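You operate a simulated robot arm through the tools that you are given. There is no shell and no other tool. Be economical: measure what you need, move in short steps, check, and stop when the job is done.

Carry out the task below with a simulated robot arm. There is one attempt and no reset: what you move stays moved.

TASK
Stand the orange order card beside the apple measuring jug. It goes on the side that lies toward x +0.0, y -1.0 (a direction in the base frame), with about 3 cm between them.

Only the result counts: the job must be done as asked and must still hold three seconds after the hand-in. Knocking over, shifting, dropping, spilling or breaking anything else fails it.

THE ROBOT
A 6-joint arm with a two-finger parallel gripper, fixed in place. Base frame: the origin is at the foot of the arm, x ahead of it, y to its left, z up; the work surface is at about z = 0.88. Readings come in m, degrees, newtons and seconds.
With the tool pointing down near the work surface it reaches from about 0.24 to 0.64 m from the base axis. Its first joint turns from -66.0 to 66.0 degrees. Payload 2.7 kg.
The tool frame sits at the grasp point between the pads (the TCP): z along the fingers, y along the line on which they close. The tips reach 0.023 m beyond it. The gripper opens to 0.094 m. The fingers are 0.038 m wide and 0.01 m thick; the gripper's body (0.054 by 0.096 m) begins 0.039 m behind the TCP.
Orientation is told as [roll, pitch, yaw] about the base's x, y, z axes, in that order, counted from this pose: with the fingers straight down and closing along the base's y, the tool's x points along the base's -x, its y along +y and its z along -z.

THE INTERFACE
- The arm moves only by the tool servo_tool. Its argument "motion" is a list of rows, each a list of 5 numbers: the gripper command, from -1 (shut) to 1 (fully open), values between in proportion, then the shift along the tool's x, y, z in m, then the turn about the tool's z in degrees. In form: [[fingers, dx, dy, dz, spin], ...]. A call has 1 to 10 rows; each row is the pose to reach, as a shift and turn from the pose commanded when the call began, along the tool's axes at that moment. Rows are played at 5 a second. More than 0.05 m and 8.6 degrees between two rows, or a gripper value outside its range, and nothing of the call is played. Where a pose cannot be reached the arm comes as near as it can. A force on the tool above 40 N (or 10 N above the force at the start of the call, whichever is more), or a blocked arm, ends the call early, and 0.2 s more pass. The fingers move at their own pace (about 0.045 m/s each) and stop on an object; they squeeze with about 23 N. The grip force told is the motor's: it shows also when the fingers shut on nothing. Time passes only in rows, and 0.2 s behind the last, so rows that repeat a pose let the fingers close. The reply holds the time, the measured pose of the TCP, the force on the tool along the base axes, the opening and the grip force, in the units named above and with some noise.
- Cameras (640 x 400 px; columns grow to the right, rows downward): "scene" is fixed at [0.0682, -0.4293, 1.3969]; the picture's right is [0.84, -0.54, 0.00], its down [-0.34, -0.53, -0.78] and it looks along [0.42, 0.66, -0.63] (base axes); focal length 330 px, centre (320, 200). "wrist" rides on the gripper at [-0.039, 0, -0.044] in the tool frame; the picture's right is [0.00, -1.00, 0.00], its down [0.97, 0.00, -0.24] and it looks along [0.24, 0.00, 0.97] (tool axes); focal length 218 px, centre (320, 200). There is no depth. A picture from a camera that has moved, and an enlarged one, comes with that camera's place and axes in the base frame and with its lens.
- capture(camera): a new picture of that camera. No time passes.
- close_up(camera, box): a new picture of the part [left, top, right, bottom] of that camera's present view, enlarged. No time passes.
- close_job(): hands the job in; it is judged then, once.

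Work in short steps. Places have to be worked out from the pictures, the camera data and where the tool is seen: move nearer, look again, correct. Check each grasp and each placing, and mend what went wrong. You have 90 turns and 38 pictures in all, those below and enlarged ones among them. Open the gripper and draw the arm clear of the work before you hand the job in, unless the task says otherwise; then end with one line.

The tools are called after "Request:" by a JSON object that holds its "op" and its "data". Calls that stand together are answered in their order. servo_tool: Moves the arm, as the interface text tells. Its arguments: {"type":"object","properties":{"motion":{"type":"array"}},"required":["motion"]} The other tools are called the same way: capture (camera) takes a picture; close_up (camera, box) takes an enlarged picture of a part of a camera's view; close_job () hands the job in.

At the start:

```text
clock: 0.0
tool_pos: [0.3722, 0.0003, 1.0757]
ee_rot: [0.0, -0.1, 0.0]
force: [0.1, 0.0, 0.1]
opening: 0.094
finger_force: 0.0
```

scene: 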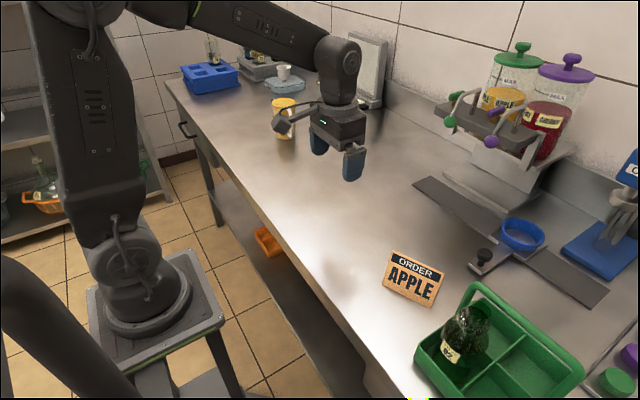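
wrist: 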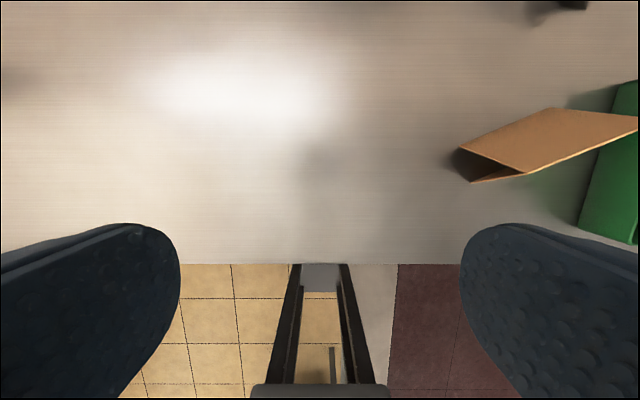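

I start by enlarging the scene to identify the jug and the card.

Request:
{"op": "close_up", "data": {"camera": "scene", "box": [180, 40, 400, 180]}}

Request:
{"op": "close_up", "data": {"camera": "scene", "box": [360, 200, 640, 400]}}

```text
2.86 times, centred on (290, 110) of scene
camera zoom: at [0.0682, -0.4293, 1.3969], right [0.84, -0.54, 0.0], down [-0.34, -0.53, -0.78], along [0.42, 0.66, -0.63], focal length 944 px, centre (406, 457)
```

zoom: 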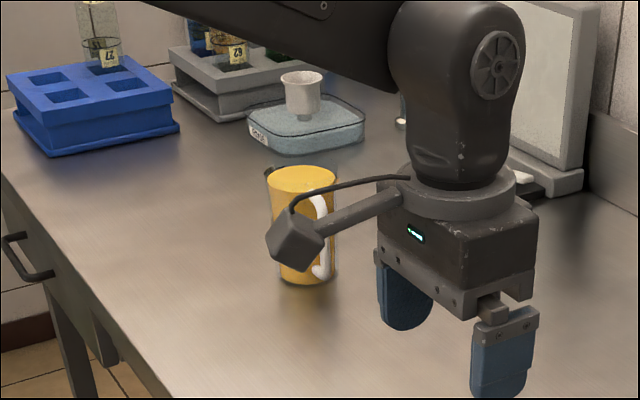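

```text
2.00 times, centred on (500, 300) of scene
camera zoom: at [0.0682, -0.4293, 1.3969], right [0.84, -0.54, 0.0], down [-0.34, -0.53, -0.78], along [0.42, 0.66, -0.63], focal length 660 px, centre (-40, 0)
```

zoom: 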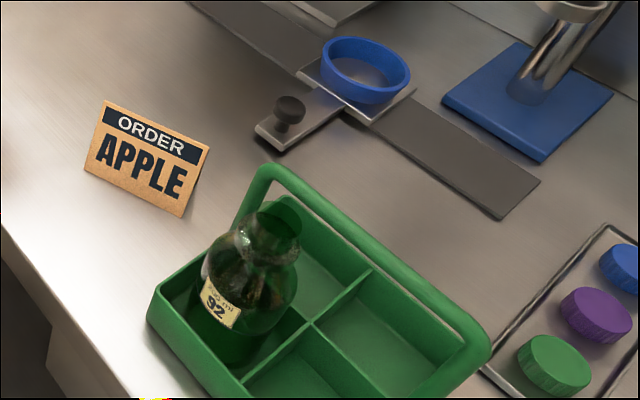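

The yellow jug with the white handle is the apple jug, near (0.50, 0.47). The orange tent card is near (0.41, -0.20), with its ridge along about (0.44, -0.90). I move toward the jug, staying high, to measure it and find its handle.

Request:
{"op": "servo_tool", "data": {"motion": [[1, -0.01, 0.04, 0, 0], [1, -0.02, 0.08, 0, 0], [1, -0.03, 0.12, 0, 0], [1, -0.04, 0.16, -0.01, 0], [1, -0.05, 0.2, -0.02, 0], [1, -0.06, 0.24, -0.03, 0], [1, -0.07, 0.28, -0.03, 0], [1, -0.07, 0.28, -0.03, 0]]}}

Request:
{"op": "capture", "data": {"camera": "wrist"}}

Request:
{"op": "capture", "data": {"camera": "scene"}}

```text
clock: 1.8
tool_pos: [0.4427, 0.2786, 1.1046]
ee_rot: [0.0, 0.0, -0.1]
force: [-0.5, 0.0, 1.0]
opening: 0.0941
finger_force: 0.1
```

```text
33 pictures are left
camera wrist: at [0.4807, 0.2787, 1.1475], right [0.0, -1.0, 0.0], down [-0.97, 0.0, 0.24], along [-0.24, 0.0, -0.97], focal length 218 px, centre (320, 200)
```

wrist: 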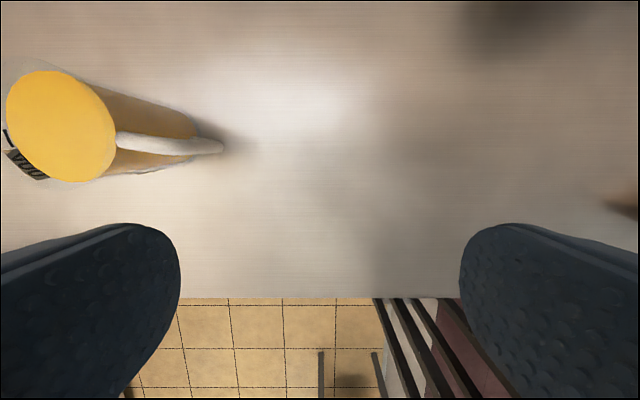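

```text
32 pictures are left
```

scene: 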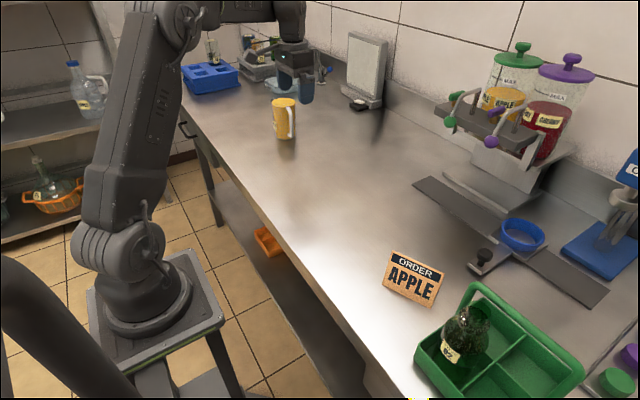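

The jug body is centred near (0.491, 0.463), and its handle points along -y, reaching y≈0.388. I travel back high to hover over the card, turning to line the fingers up across its ridge.

Request:
{"op": "servo_tool", "data": {"motion": [[1, 0.003, -0.048, 0, 6.4], [1, 0.006, -0.096, 0, 12.8], [1, 0.01, -0.144, 0, 19.2], [1, 0.013, -0.192, 0, 25.6], [1, 0.016, -0.24, 0, 32], [1, 0.02, -0.287, 0, 38.4], [1, 0.023, -0.335, 0, 44.8], [1, 0.026, -0.383, 0, 51.2], [1, 0.03, -0.431, 0, 57.6], [1, 0.033, -0.479, 0, 64]]}}

Request:
{"op": "capture", "data": {"camera": "wrist"}}

Request:
{"op": "capture", "data": {"camera": "scene"}}

```text
clock: 4.0
tool_pos: [0.4041, -0.1985, 1.1068]
ee_rot: [0.1, 0.1, -64.0]
force: [-0.5, -0.6, -0.7]
opening: 0.0941
finger_force: 0.0
```

```text
31 pictures are left
camera wrist: at [0.4215, -0.2339, 1.1509], right [-0.9, -0.44, 0.0], down [-0.42, 0.87, 0.24], along [-0.1, 0.22, -0.97], focal length 218 px, centre (320, 200)
```

wrist: 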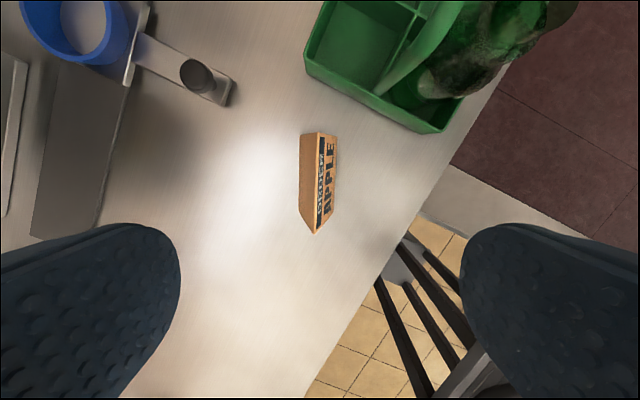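

```text
30 pictures are left
```

scene: 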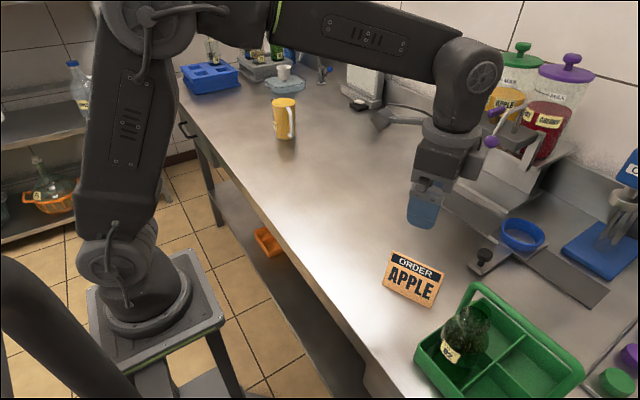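

I enlarge the card to get its ridge line and ends exactly.

Request:
{"op": "close_up", "data": {"camera": "wrist", "box": [270, 115, 370, 245]}}

```text
3.08 times, centred on (320, 180) of wrist
camera zoom: at [0.4215, -0.2339, 1.1509], right [-0.9, -0.44, 0.0], down [-0.42, 0.87, 0.24], along [-0.1, 0.22, -0.97], focal length 672 px, centre (320, 262)
```

zoom: 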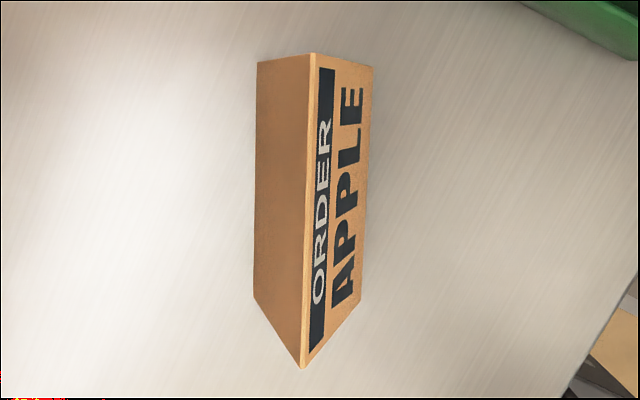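

The card's base centre is at (0.410, -0.199), its ridge bears about -66° and its top is at z≈0.951. I add 2° of spin, correct the small offset and go halfway down.

Request:
{"op": "servo_tool", "data": {"motion": [[1, -0.001, 0.001, 0.02, 2], [1, -0.001, 0.002, 0.06, 2], [1, -0.001, 0.003, 0.09, 2], [1, -0.001, 0.003, 0.1, 2], [1, -0.001, 0.003, 0.1, 2]]}}

Request:
{"op": "capture", "data": {"camera": "wrist"}}

```text
clock: 5.2
tool_pos: [0.4113, -0.1982, 1.0053]
ee_rot: [0.0, -0.1, -66.0]
force: [-0.9, 0.2, -0.1]
opening: 0.094
finger_force: 0.0
```

```text
28 pictures are left
camera wrist: at [0.4275, -0.2337, 1.0491], right [-0.91, -0.41, 0.0], down [-0.4, 0.89, 0.24], along [-0.1, 0.22, -0.97], focal length 218 px, centre (320, 200)
```

wrist: 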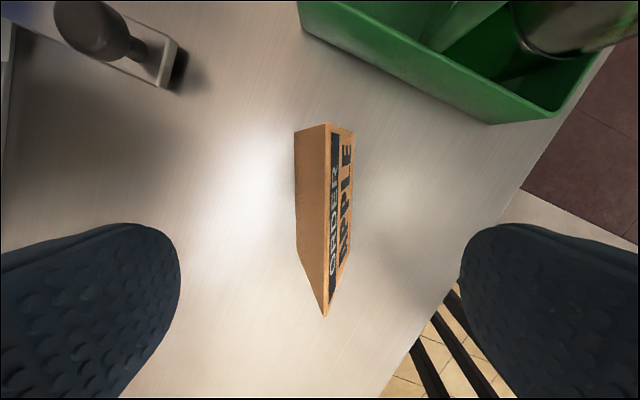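

The card is about 2.5 mm off centre along the closing line. I correct that and lower to z≈0.920 with the fingers open.

Request:
{"op": "servo_tool", "data": {"motion": [[1, 0, -0.0025, 0.01, 0], [1, 0, -0.0025, 0.035, 0], [1, 0, -0.0025, 0.06, 0], [1, 0, -0.0025, 0.078, 0], [1, 0, -0.0025, 0.085, 0], [1, 0, -0.0025, 0.085, 0]]}}

Request:
{"op": "capture", "data": {"camera": "wrist"}}

Request:
{"op": "close_up", "data": {"camera": "scene", "box": [360, 200, 560, 360]}}

```text
clock: 6.6
tool_pos: [0.4102, -0.1988, 0.9189]
ee_rot: [0.1, -0.1, -65.9]
force: [1.0, -0.3, -0.1]
opening: 0.094
finger_force: 0.1
```

```text
27 pictures are left
camera wrist: at [0.4249, -0.2345, 0.9635], right [-0.91, -0.41, 0.0], down [-0.4, 0.89, 0.24], along [-0.1, 0.22, -0.97], focal length 218 px, centre (320, 200)
```

wrist: 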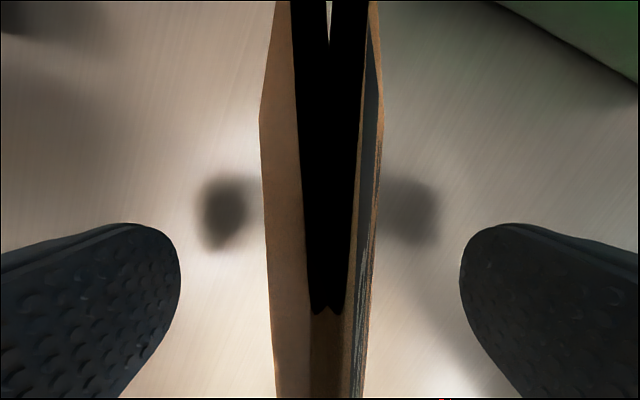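

```text
2.50 times, centred on (460, 280) of scene
camera zoom: at [0.0682, -0.4293, 1.3969], right [0.84, -0.54, 0.0], down [-0.34, -0.53, -0.78], along [0.42, 0.66, -0.63], focal length 826 px, centre (-30, 0)
```

zoom: 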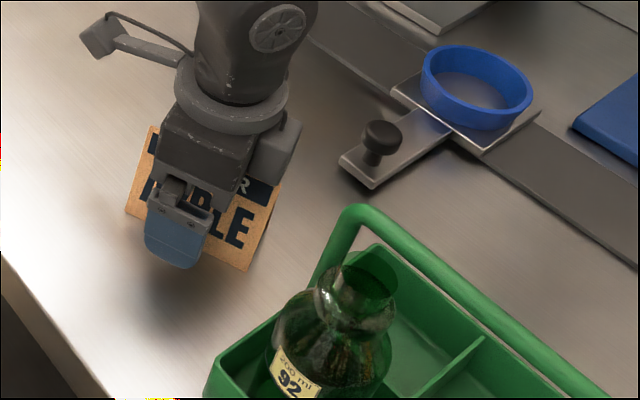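

The card sits centred between the pads and nothing is touching. I close the fingers.

Request:
{"op": "servo_tool", "data": {"motion": [[0.3, 0, 0, 0, 0], [-0.2, 0, 0, 0, 0], [-0.5, 0, 0, 0, 0], [-0.8, 0, 0, 0, 0], [-1, 0, 0, 0, 0], [-1, 0, 0, 0, 0], [-1, 0, 0, 0, 0]]}}

```text
clock: 8.2
tool_pos: [0.4094, -0.1992, 0.9214]
ee_rot: [0.0, 0.0, -66.0]
force: [-0.5, 0.6, 0.4]
opening: 0.0333
finger_force: 22.8
```

The opening stopped at 33 mm, the tent's width at that height, so the card is held. I lift slowly and check.

Request:
{"op": "servo_tool", "data": {"motion": [[-1, 0, 0, -0.005, 0], [-1, 0, 0, -0.015, 0], [-1, 0, 0, -0.03, 0], [-1, 0, 0, -0.05, 0], [-1, 0, 0, -0.05, 0]]}}

Request:
{"op": "close_up", "data": {"camera": "scene", "box": [360, 160, 560, 320]}}

```text
clock: 9.4
tool_pos: [0.4096, -0.199, 0.9705]
ee_rot: [-0.1, 0.0, -66.0]
force: [0.0, 0.0, -0.4]
opening: 0.0331
finger_force: 23.5
```

```text
2.50 times, centred on (460, 240) of scene
camera zoom: at [0.0682, -0.4293, 1.3969], right [0.84, -0.54, 0.0], down [-0.34, -0.53, -0.78], along [0.42, 0.66, -0.63], focal length 826 px, centre (-30, 100)
```

zoom: 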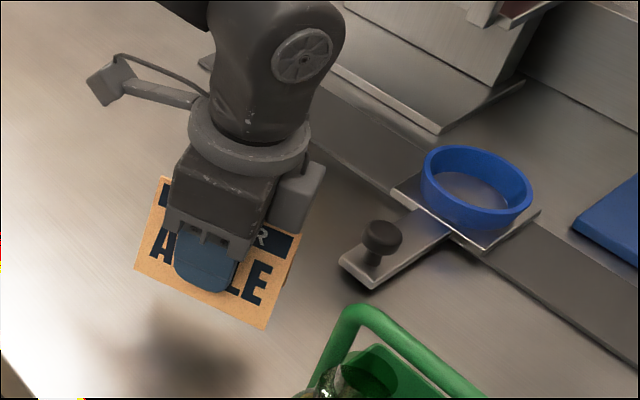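

The grip is good and the card hangs upright. I carry it high toward the jug while turning it. The ridge will end up along y, with the hand's camera on the jug side and its arm stalk away.

Request:
{"op": "servo_tool", "data": {"motion": [[-1, 0.0, 0.0, -0.03, -4], [-1, 0.01, 0.006, -0.06, -11], [-1, 0.03, 0.019, -0.08, -19], [-1, 0.05, 0.032, -0.08, -27], [-1, 0.07, 0.045, -0.08, -35], [-1, 0.09, 0.057, -0.08, -43], [-1, 0.11, 0.07, -0.08, -51], [-1, 0.13, 0.083, -0.08, -59], [-1, 0.15, 0.096, -0.08, -67], [-1, 0.1706, 0.1088, -0.08, -75]]}}

```text
clock: 11.6
tool_pos: [0.439, 0.0013, 1.0512]
ee_rot: [0.0, -0.1, 9.1]
force: [-0.4, 0.0, 0.0]
opening: 0.0326
finger_force: 23.1
```

Everything holds (33 mm opening, 23 N). I finish the turn and stop short of the spot, around y=0.27, to look.

Request:
{"op": "servo_tool", "data": {"motion": [[-1, -0.009, 0.026, 0, -8.1], [-1, -0.018, 0.052, 0, -16.2], [-1, -0.027, 0.078, 0, -24.3], [-1, -0.035, 0.104, 0, -32.4], [-1, -0.044, 0.13, 0, -40.5], [-1, -0.053, 0.155, 0, -48.6], [-1, -0.062, 0.181, 0, -56.7], [-1, -0.071, 0.207, 0, -64.8], [-1, -0.08, 0.233, 0, -72.9], [-1, -0.0884, 0.2585, 0, -81]]}}

Request:
{"op": "capture", "data": {"camera": "wrist"}}

Request:
{"op": "close_up", "data": {"camera": "scene", "box": [220, 40, 420, 165]}}

```text
clock: 13.8
tool_pos: [0.488, 0.2722, 1.0516]
ee_rot: [-0.1, 0.0, 90.2]
force: [0.5, -0.1, 0.4]
opening: 0.0325
finger_force: 23.2
```

```text
24 pictures are left
camera wrist: at [0.4868, 0.3101, 1.0962], right [1.0, 0.0, 0.0], down [0.0, -0.97, 0.24], along [0.0, -0.24, -0.97], focal length 218 px, centre (320, 200)
```

wrist: 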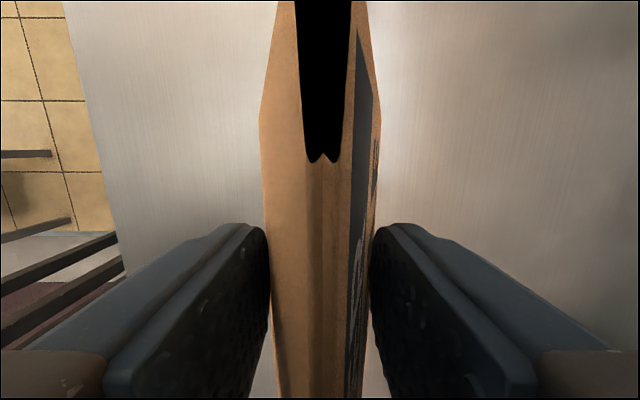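

```text
3.20 times, centred on (320, 102) of scene
camera zoom: at [0.0682, -0.4293, 1.3969], right [0.84, -0.54, 0.0], down [-0.34, -0.53, -0.78], along [0.42, 0.66, -0.63], focal length 1057 px, centre (320, 512)
```

zoom: 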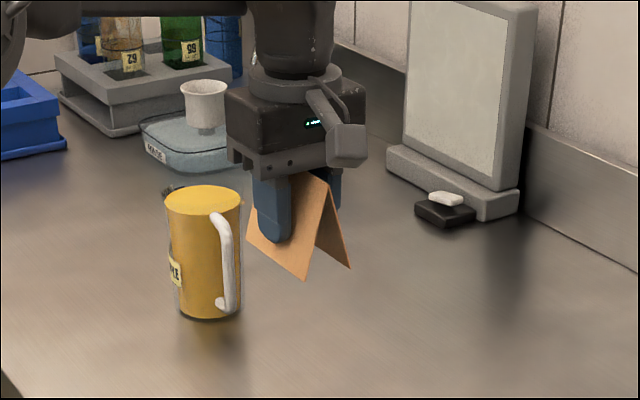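

The card is aligned and upright in the hand. My two estimates of the handle tip differ (y≈0.39 and ≈0.41), so I sidestep in -x to see past the card and measure it again.

Request:
{"op": "servo_tool", "data": {"motion": [[-1, -0.01, 0.03, 0, 0], [-1, -0.02, 0.06, 0, 0], [-1, -0.03, 0.08, -0.01, 0], [-1, -0.03, 0.08, -0.02, 0], [-1, -0.03, 0.08, -0.02, 0]]}}

Request:
{"op": "capture", "data": {"camera": "wrist"}}

```text
clock: 15.0
tool_pos: [0.407, 0.3015, 1.0717]
ee_rot: [0.0, 0.0, 90.0]
force: [0.7, 0.9, 0.2]
opening: 0.0324
finger_force: 23.8
```

```text
22 pictures are left
camera wrist: at [0.4062, 0.3395, 1.1142], right [1.0, 0.0, 0.0], down [0.0, -0.97, 0.24], along [0.0, -0.24, -0.97], focal length 218 px, centre (320, 200)
```

wrist: 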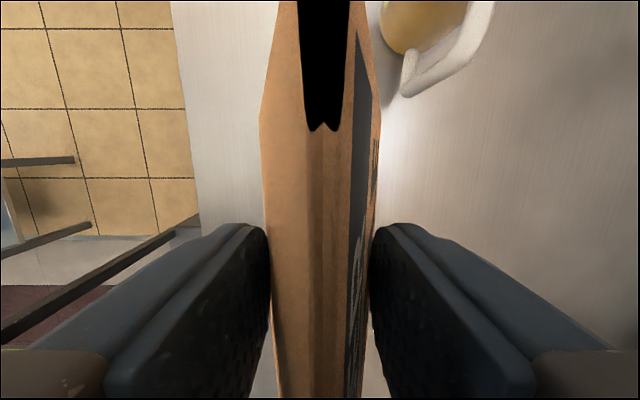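

The wrist view puts the handle tip at about (0.486, 0.384). I aim for a 2.8 cm gap, so the card centre goes at (0.488, 0.309). I move over that point and come partway down.

Request:
{"op": "servo_tool", "data": {"motion": [[-1, -0.002, -0.027, 0, 0], [-1, -0.005, -0.054, 0, 0], [-1, -0.0075, -0.081, 0, 0], [-1, -0.0075, -0.081, 0.02, 0], [-1, -0.0075, -0.081, 0.05, 0], [-1, -0.0075, -0.081, 0.08, 0], [-1, -0.0075, -0.081, 0.1, 0], [-1, -0.0075, -0.081, 0.1, 0]]}}

Request:
{"op": "close_up", "data": {"camera": "scene", "box": [220, 40, 420, 165]}}

```text
clock: 16.8
tool_pos: [0.4876, 0.3089, 0.9705]
ee_rot: [0.0, -0.1, 89.9]
force: [-0.4, 0.2, -0.3]
opening: 0.0319
finger_force: 23.3
```

```text
3.20 times, centred on (320, 102) of scene
camera zoom: at [0.0682, -0.4293, 1.3969], right [0.84, -0.54, 0.0], down [-0.34, -0.53, -0.78], along [0.42, 0.66, -0.63], focal length 1057 px, centre (320, 512)
```

zoom: 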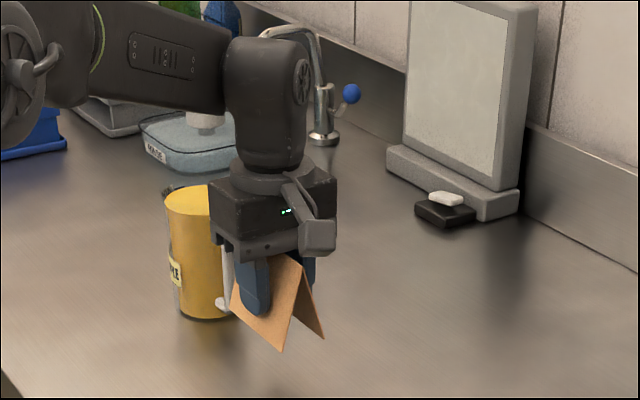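

The opening is creeping down, so the card is slipping slowly in the grip. I lower promptly in small rows to about the table contact height and watch the force.

Request:
{"op": "servo_tool", "data": {"motion": [[-1, 0, 0, 0.012, 0], [-1, 0, 0, 0.024, 0], [-1, 0, 0, 0.034, 0], [-1, 0, 0, 0.04, 0], [-1, 0, 0, 0.044, 0], [-1, 0, 0, 0.046, 0]]}}

Request:
{"op": "close_up", "data": {"camera": "scene", "box": [240, 80, 360, 155]}}

```text
clock: 18.2
tool_pos: [0.4868, 0.3088, 0.9246]
ee_rot: [-0.1, -0.1, 90.1]
force: [0.7, -0.4, -0.2]
opening: 0.0318
finger_force: 23.4
```

```text
5.33 times, centred on (300, 118) of scene
camera zoom: at [0.0682, -0.4293, 1.3969], right [0.84, -0.54, 0.0], down [-0.34, -0.53, -0.78], along [0.42, 0.66, -0.63], focal length 1761 px, centre (427, 640)
```

zoom: 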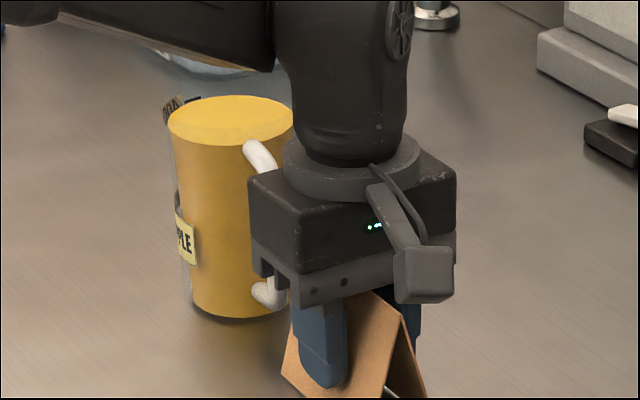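

No contact force yet. I go down a millimetre at a time.

Request:
{"op": "servo_tool", "data": {"motion": [[-1, 0, 0, 0.001, 0], [-1, 0, 0, 0.002, 0], [-1, 0, 0, 0.002, 0]]}}

```text
clock: 19.0
tool_pos: [0.4883, 0.3057, 0.9218]
ee_rot: [-0.1, 0.0, 89.9]
force: [-0.5, 1.1, 1.5]
opening: 0.0312
finger_force: 23.4
```

There may be a light touch (1.5 N). I go one more millimetre to confirm.

Request:
{"op": "servo_tool", "data": {"motion": [[-1, 0, 0, 0.001, 0], [-1, 0, 0, 0.0015, 0], [-1, 0, 0, 0.0015, 0]]}}

Request:
{"op": "close_up", "data": {"camera": "scene", "box": [260, 100, 350, 165]}}

```text
clock: 19.8
tool_pos: [0.4886, 0.3075, 0.9229]
ee_rot: [-0.2, -0.1, 90.0]
force: [-0.9, 0.8, 12.9]
opening: 0.031
finger_force: 22.9
```

```text
6.15 times, centred on (305, 132) of scene
camera zoom: at [0.068, -0.4294, 1.3969], right [0.84, -0.54, 0.0], down [-0.34, -0.53, -0.78], along [0.42, 0.66, -0.63], focal length 2032 px, centre (412, 615)
```

zoom: 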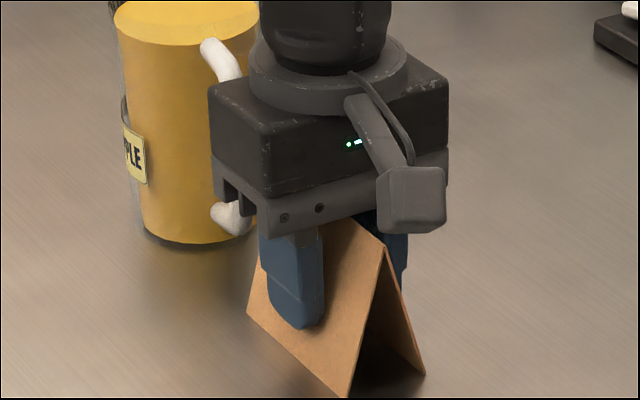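

Upward force of 12.9 N: the card stands on the surface. I ease off 1 mm and open the fingers.

Request:
{"op": "servo_tool", "data": {"motion": [[-1, 0, 0, -0.001, 0], [-0.3, 0, 0, -0.001, 0], [0, 0, 0, -0.001, 0], [0.3, 0, 0, -0.001, 0], [0.7, 0, 0, -0.001, 0], [0.7, 0, 0, -0.001, 0], [0.7, 0, 0, -0.001, 0]]}}

Request:
{"op": "capture", "data": {"camera": "wrist"}}

```text
clock: 21.4
tool_pos: [0.4881, 0.3066, 0.9221]
ee_rot: [0.1, 0.0, 90.1]
force: [0.8, -0.8, 0.5]
opening: 0.0799
finger_force: 0.0
```

```text
18 pictures are left
camera wrist: at [0.4872, 0.3461, 0.9661], right [1.0, 0.0, 0.0], down [0.0, -0.97, 0.24], along [0.0, -0.24, -0.97], focal length 218 px, centre (320, 200)
```

wrist: 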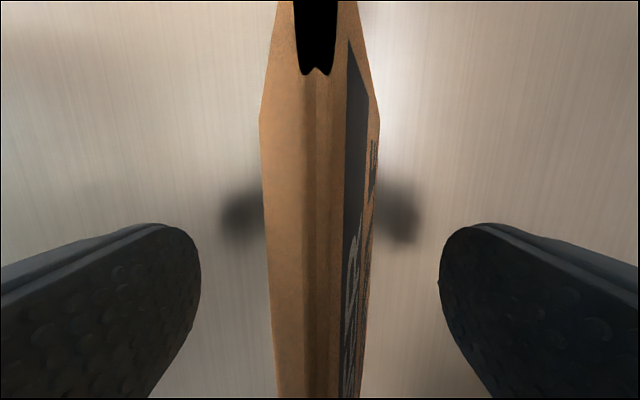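

The card stands free and centred between the open fingers. I rise straight up, then draw away toward -y.

Request:
{"op": "servo_tool", "data": {"motion": [[0.7, 0, 0, -0.02, 0], [0.7, 0, 0, -0.05, 0], [0.7, 0, 0, -0.09, 0], [0.7, 0, 0, -0.13, 0], [0.7, 0, 0, -0.16, 0], [0.7, 0.04, 0, -0.16, 0], [0.7, 0.08, 0, -0.16, 0], [0.7, 0.08, 0, -0.16, 0]]}}

Request:
{"op": "close_up", "data": {"camera": "scene", "box": [240, 80, 360, 155]}}

Request:
{"op": "capture", "data": {"camera": "wrist"}}

```text
clock: 23.2
tool_pos: [0.4899, 0.2282, 1.0858]
ee_rot: [0.0, 0.1, 90.0]
force: [0.6, -0.3, 0.0]
opening: 0.0799
finger_force: 0.0
```

```text
5.33 times, centred on (300, 118) of scene
camera zoom: at [0.0682, -0.4293, 1.3969], right [0.84, -0.54, 0.0], down [-0.34, -0.53, -0.78], along [0.42, 0.66, -0.63], focal length 1761 px, centre (427, 640)
```

zoom: 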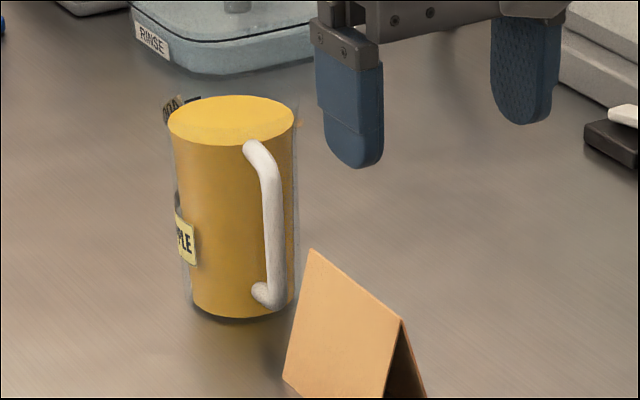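

```text
16 pictures are left
camera wrist: at [0.4885, 0.2675, 1.1292], right [1.0, 0.0, 0.0], down [0.0, -0.97, 0.24], along [0.0, -0.24, -0.97], focal length 218 px, centre (320, 200)
```

wrist: 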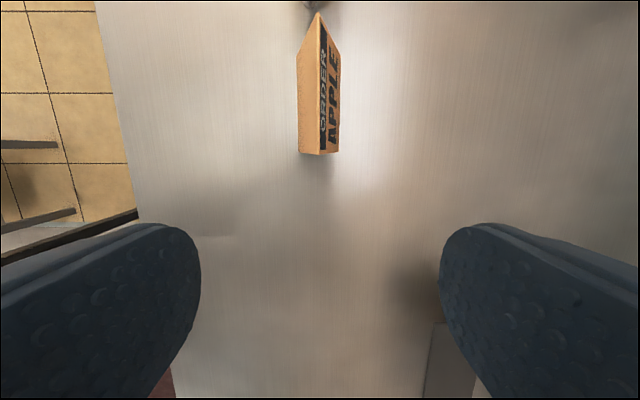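

The card stands on its own. I turn the hand back and view the gap from above to check the distance.

Request:
{"op": "servo_tool", "data": {"motion": [[0.7, 0, 0, -0.02, 8.5], [0.7, 0, 0.005, -0.03, 17], [0.7, -0.01, 0.01, -0.03, 25.5], [0.7, -0.02, 0.015, -0.03, 34], [0.7, -0.03, 0.02, -0.03, 42.5], [0.7, -0.04, 0.03, -0.03, 51], [0.7, -0.06, 0.03, -0.03, 59.5], [0.7, -0.08, 0.03, -0.03, 68], [0.7, -0.09, 0.03, -0.03, 76.5], [0.7, -0.1, 0.03, -0.03, 85]]}}

Request:
{"op": "capture", "data": {"camera": "wrist"}}

```text
clock: 25.4
tool_pos: [0.4567, 0.3281, 1.1128]
ee_rot: [0.0, 0.0, 4.9]
force: [0.1, 0.3, -0.3]
opening: 0.0799
finger_force: 0.1
```

```text
15 pictures are left
camera wrist: at [0.4945, 0.3315, 1.1567], right [0.09, -1.0, 0.0], down [-0.97, -0.08, 0.24], along [-0.24, -0.02, -0.97], focal length 218 px, centre (320, 200)
```

wrist: 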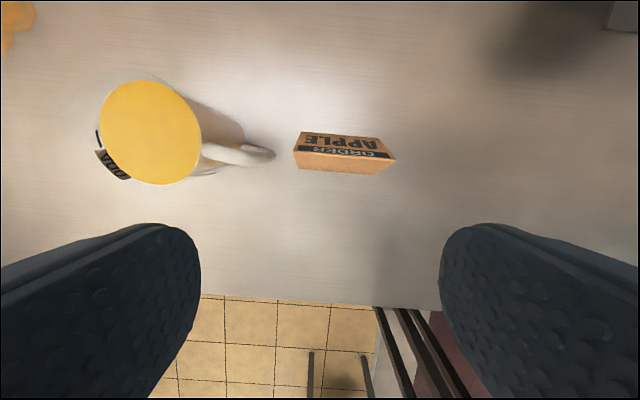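

The card end is at y≈0.356 and the handle tip at y≈0.382, a gap of about 2.6–2.8 cm. Nothing else has moved. I draw the arm clear before handing in.

Request:
{"op": "servo_tool", "data": {"motion": [[0.7, 0.01, -0.04, -0.01, 0], [0.7, 0.02, -0.08, -0.02, 0], [0.7, 0.03, -0.12, -0.02, 0], [0.7, 0.04, -0.16, -0.02, 0], [0.7, 0.05, -0.2, -0.02, 0], [0.7, 0.06, -0.24, -0.02, 0], [0.7, 0.07, -0.28, -0.02, 0], [0.7, 0.07, -0.28, -0.02, 0]]}}

Request:
{"op": "capture", "data": {"camera": "scene"}}

```text
clock: 27.2
tool_pos: [0.4099, 0.046, 1.1346]
ee_rot: [0.0, -0.1, 5.0]
force: [0.2, 0.5, 0.4]
opening: 0.08
finger_force: 0.0
```

```text
14 pictures are left
```

scene: 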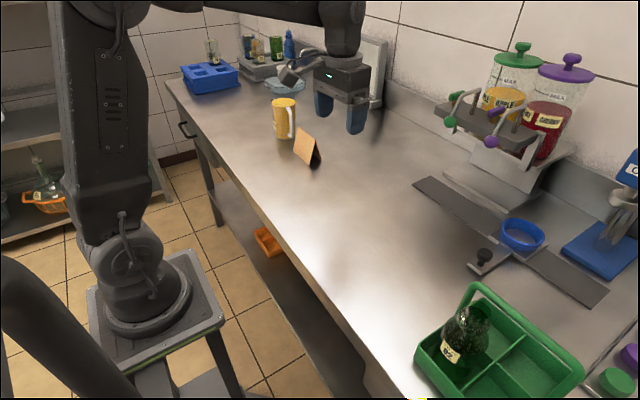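

The card stands beside the jug, the gripper is open and the arm is clear, so I hand the job in.

Request:
{"op": "close_job", "data": {}}

```text
The job is handed in.
```

The orange order card is standing on the -y side of the apple measuring jug, about 2.6–2.8 cm from the tip of the jug's handle, which points that way. The jug's body is about 7 cm from the card.
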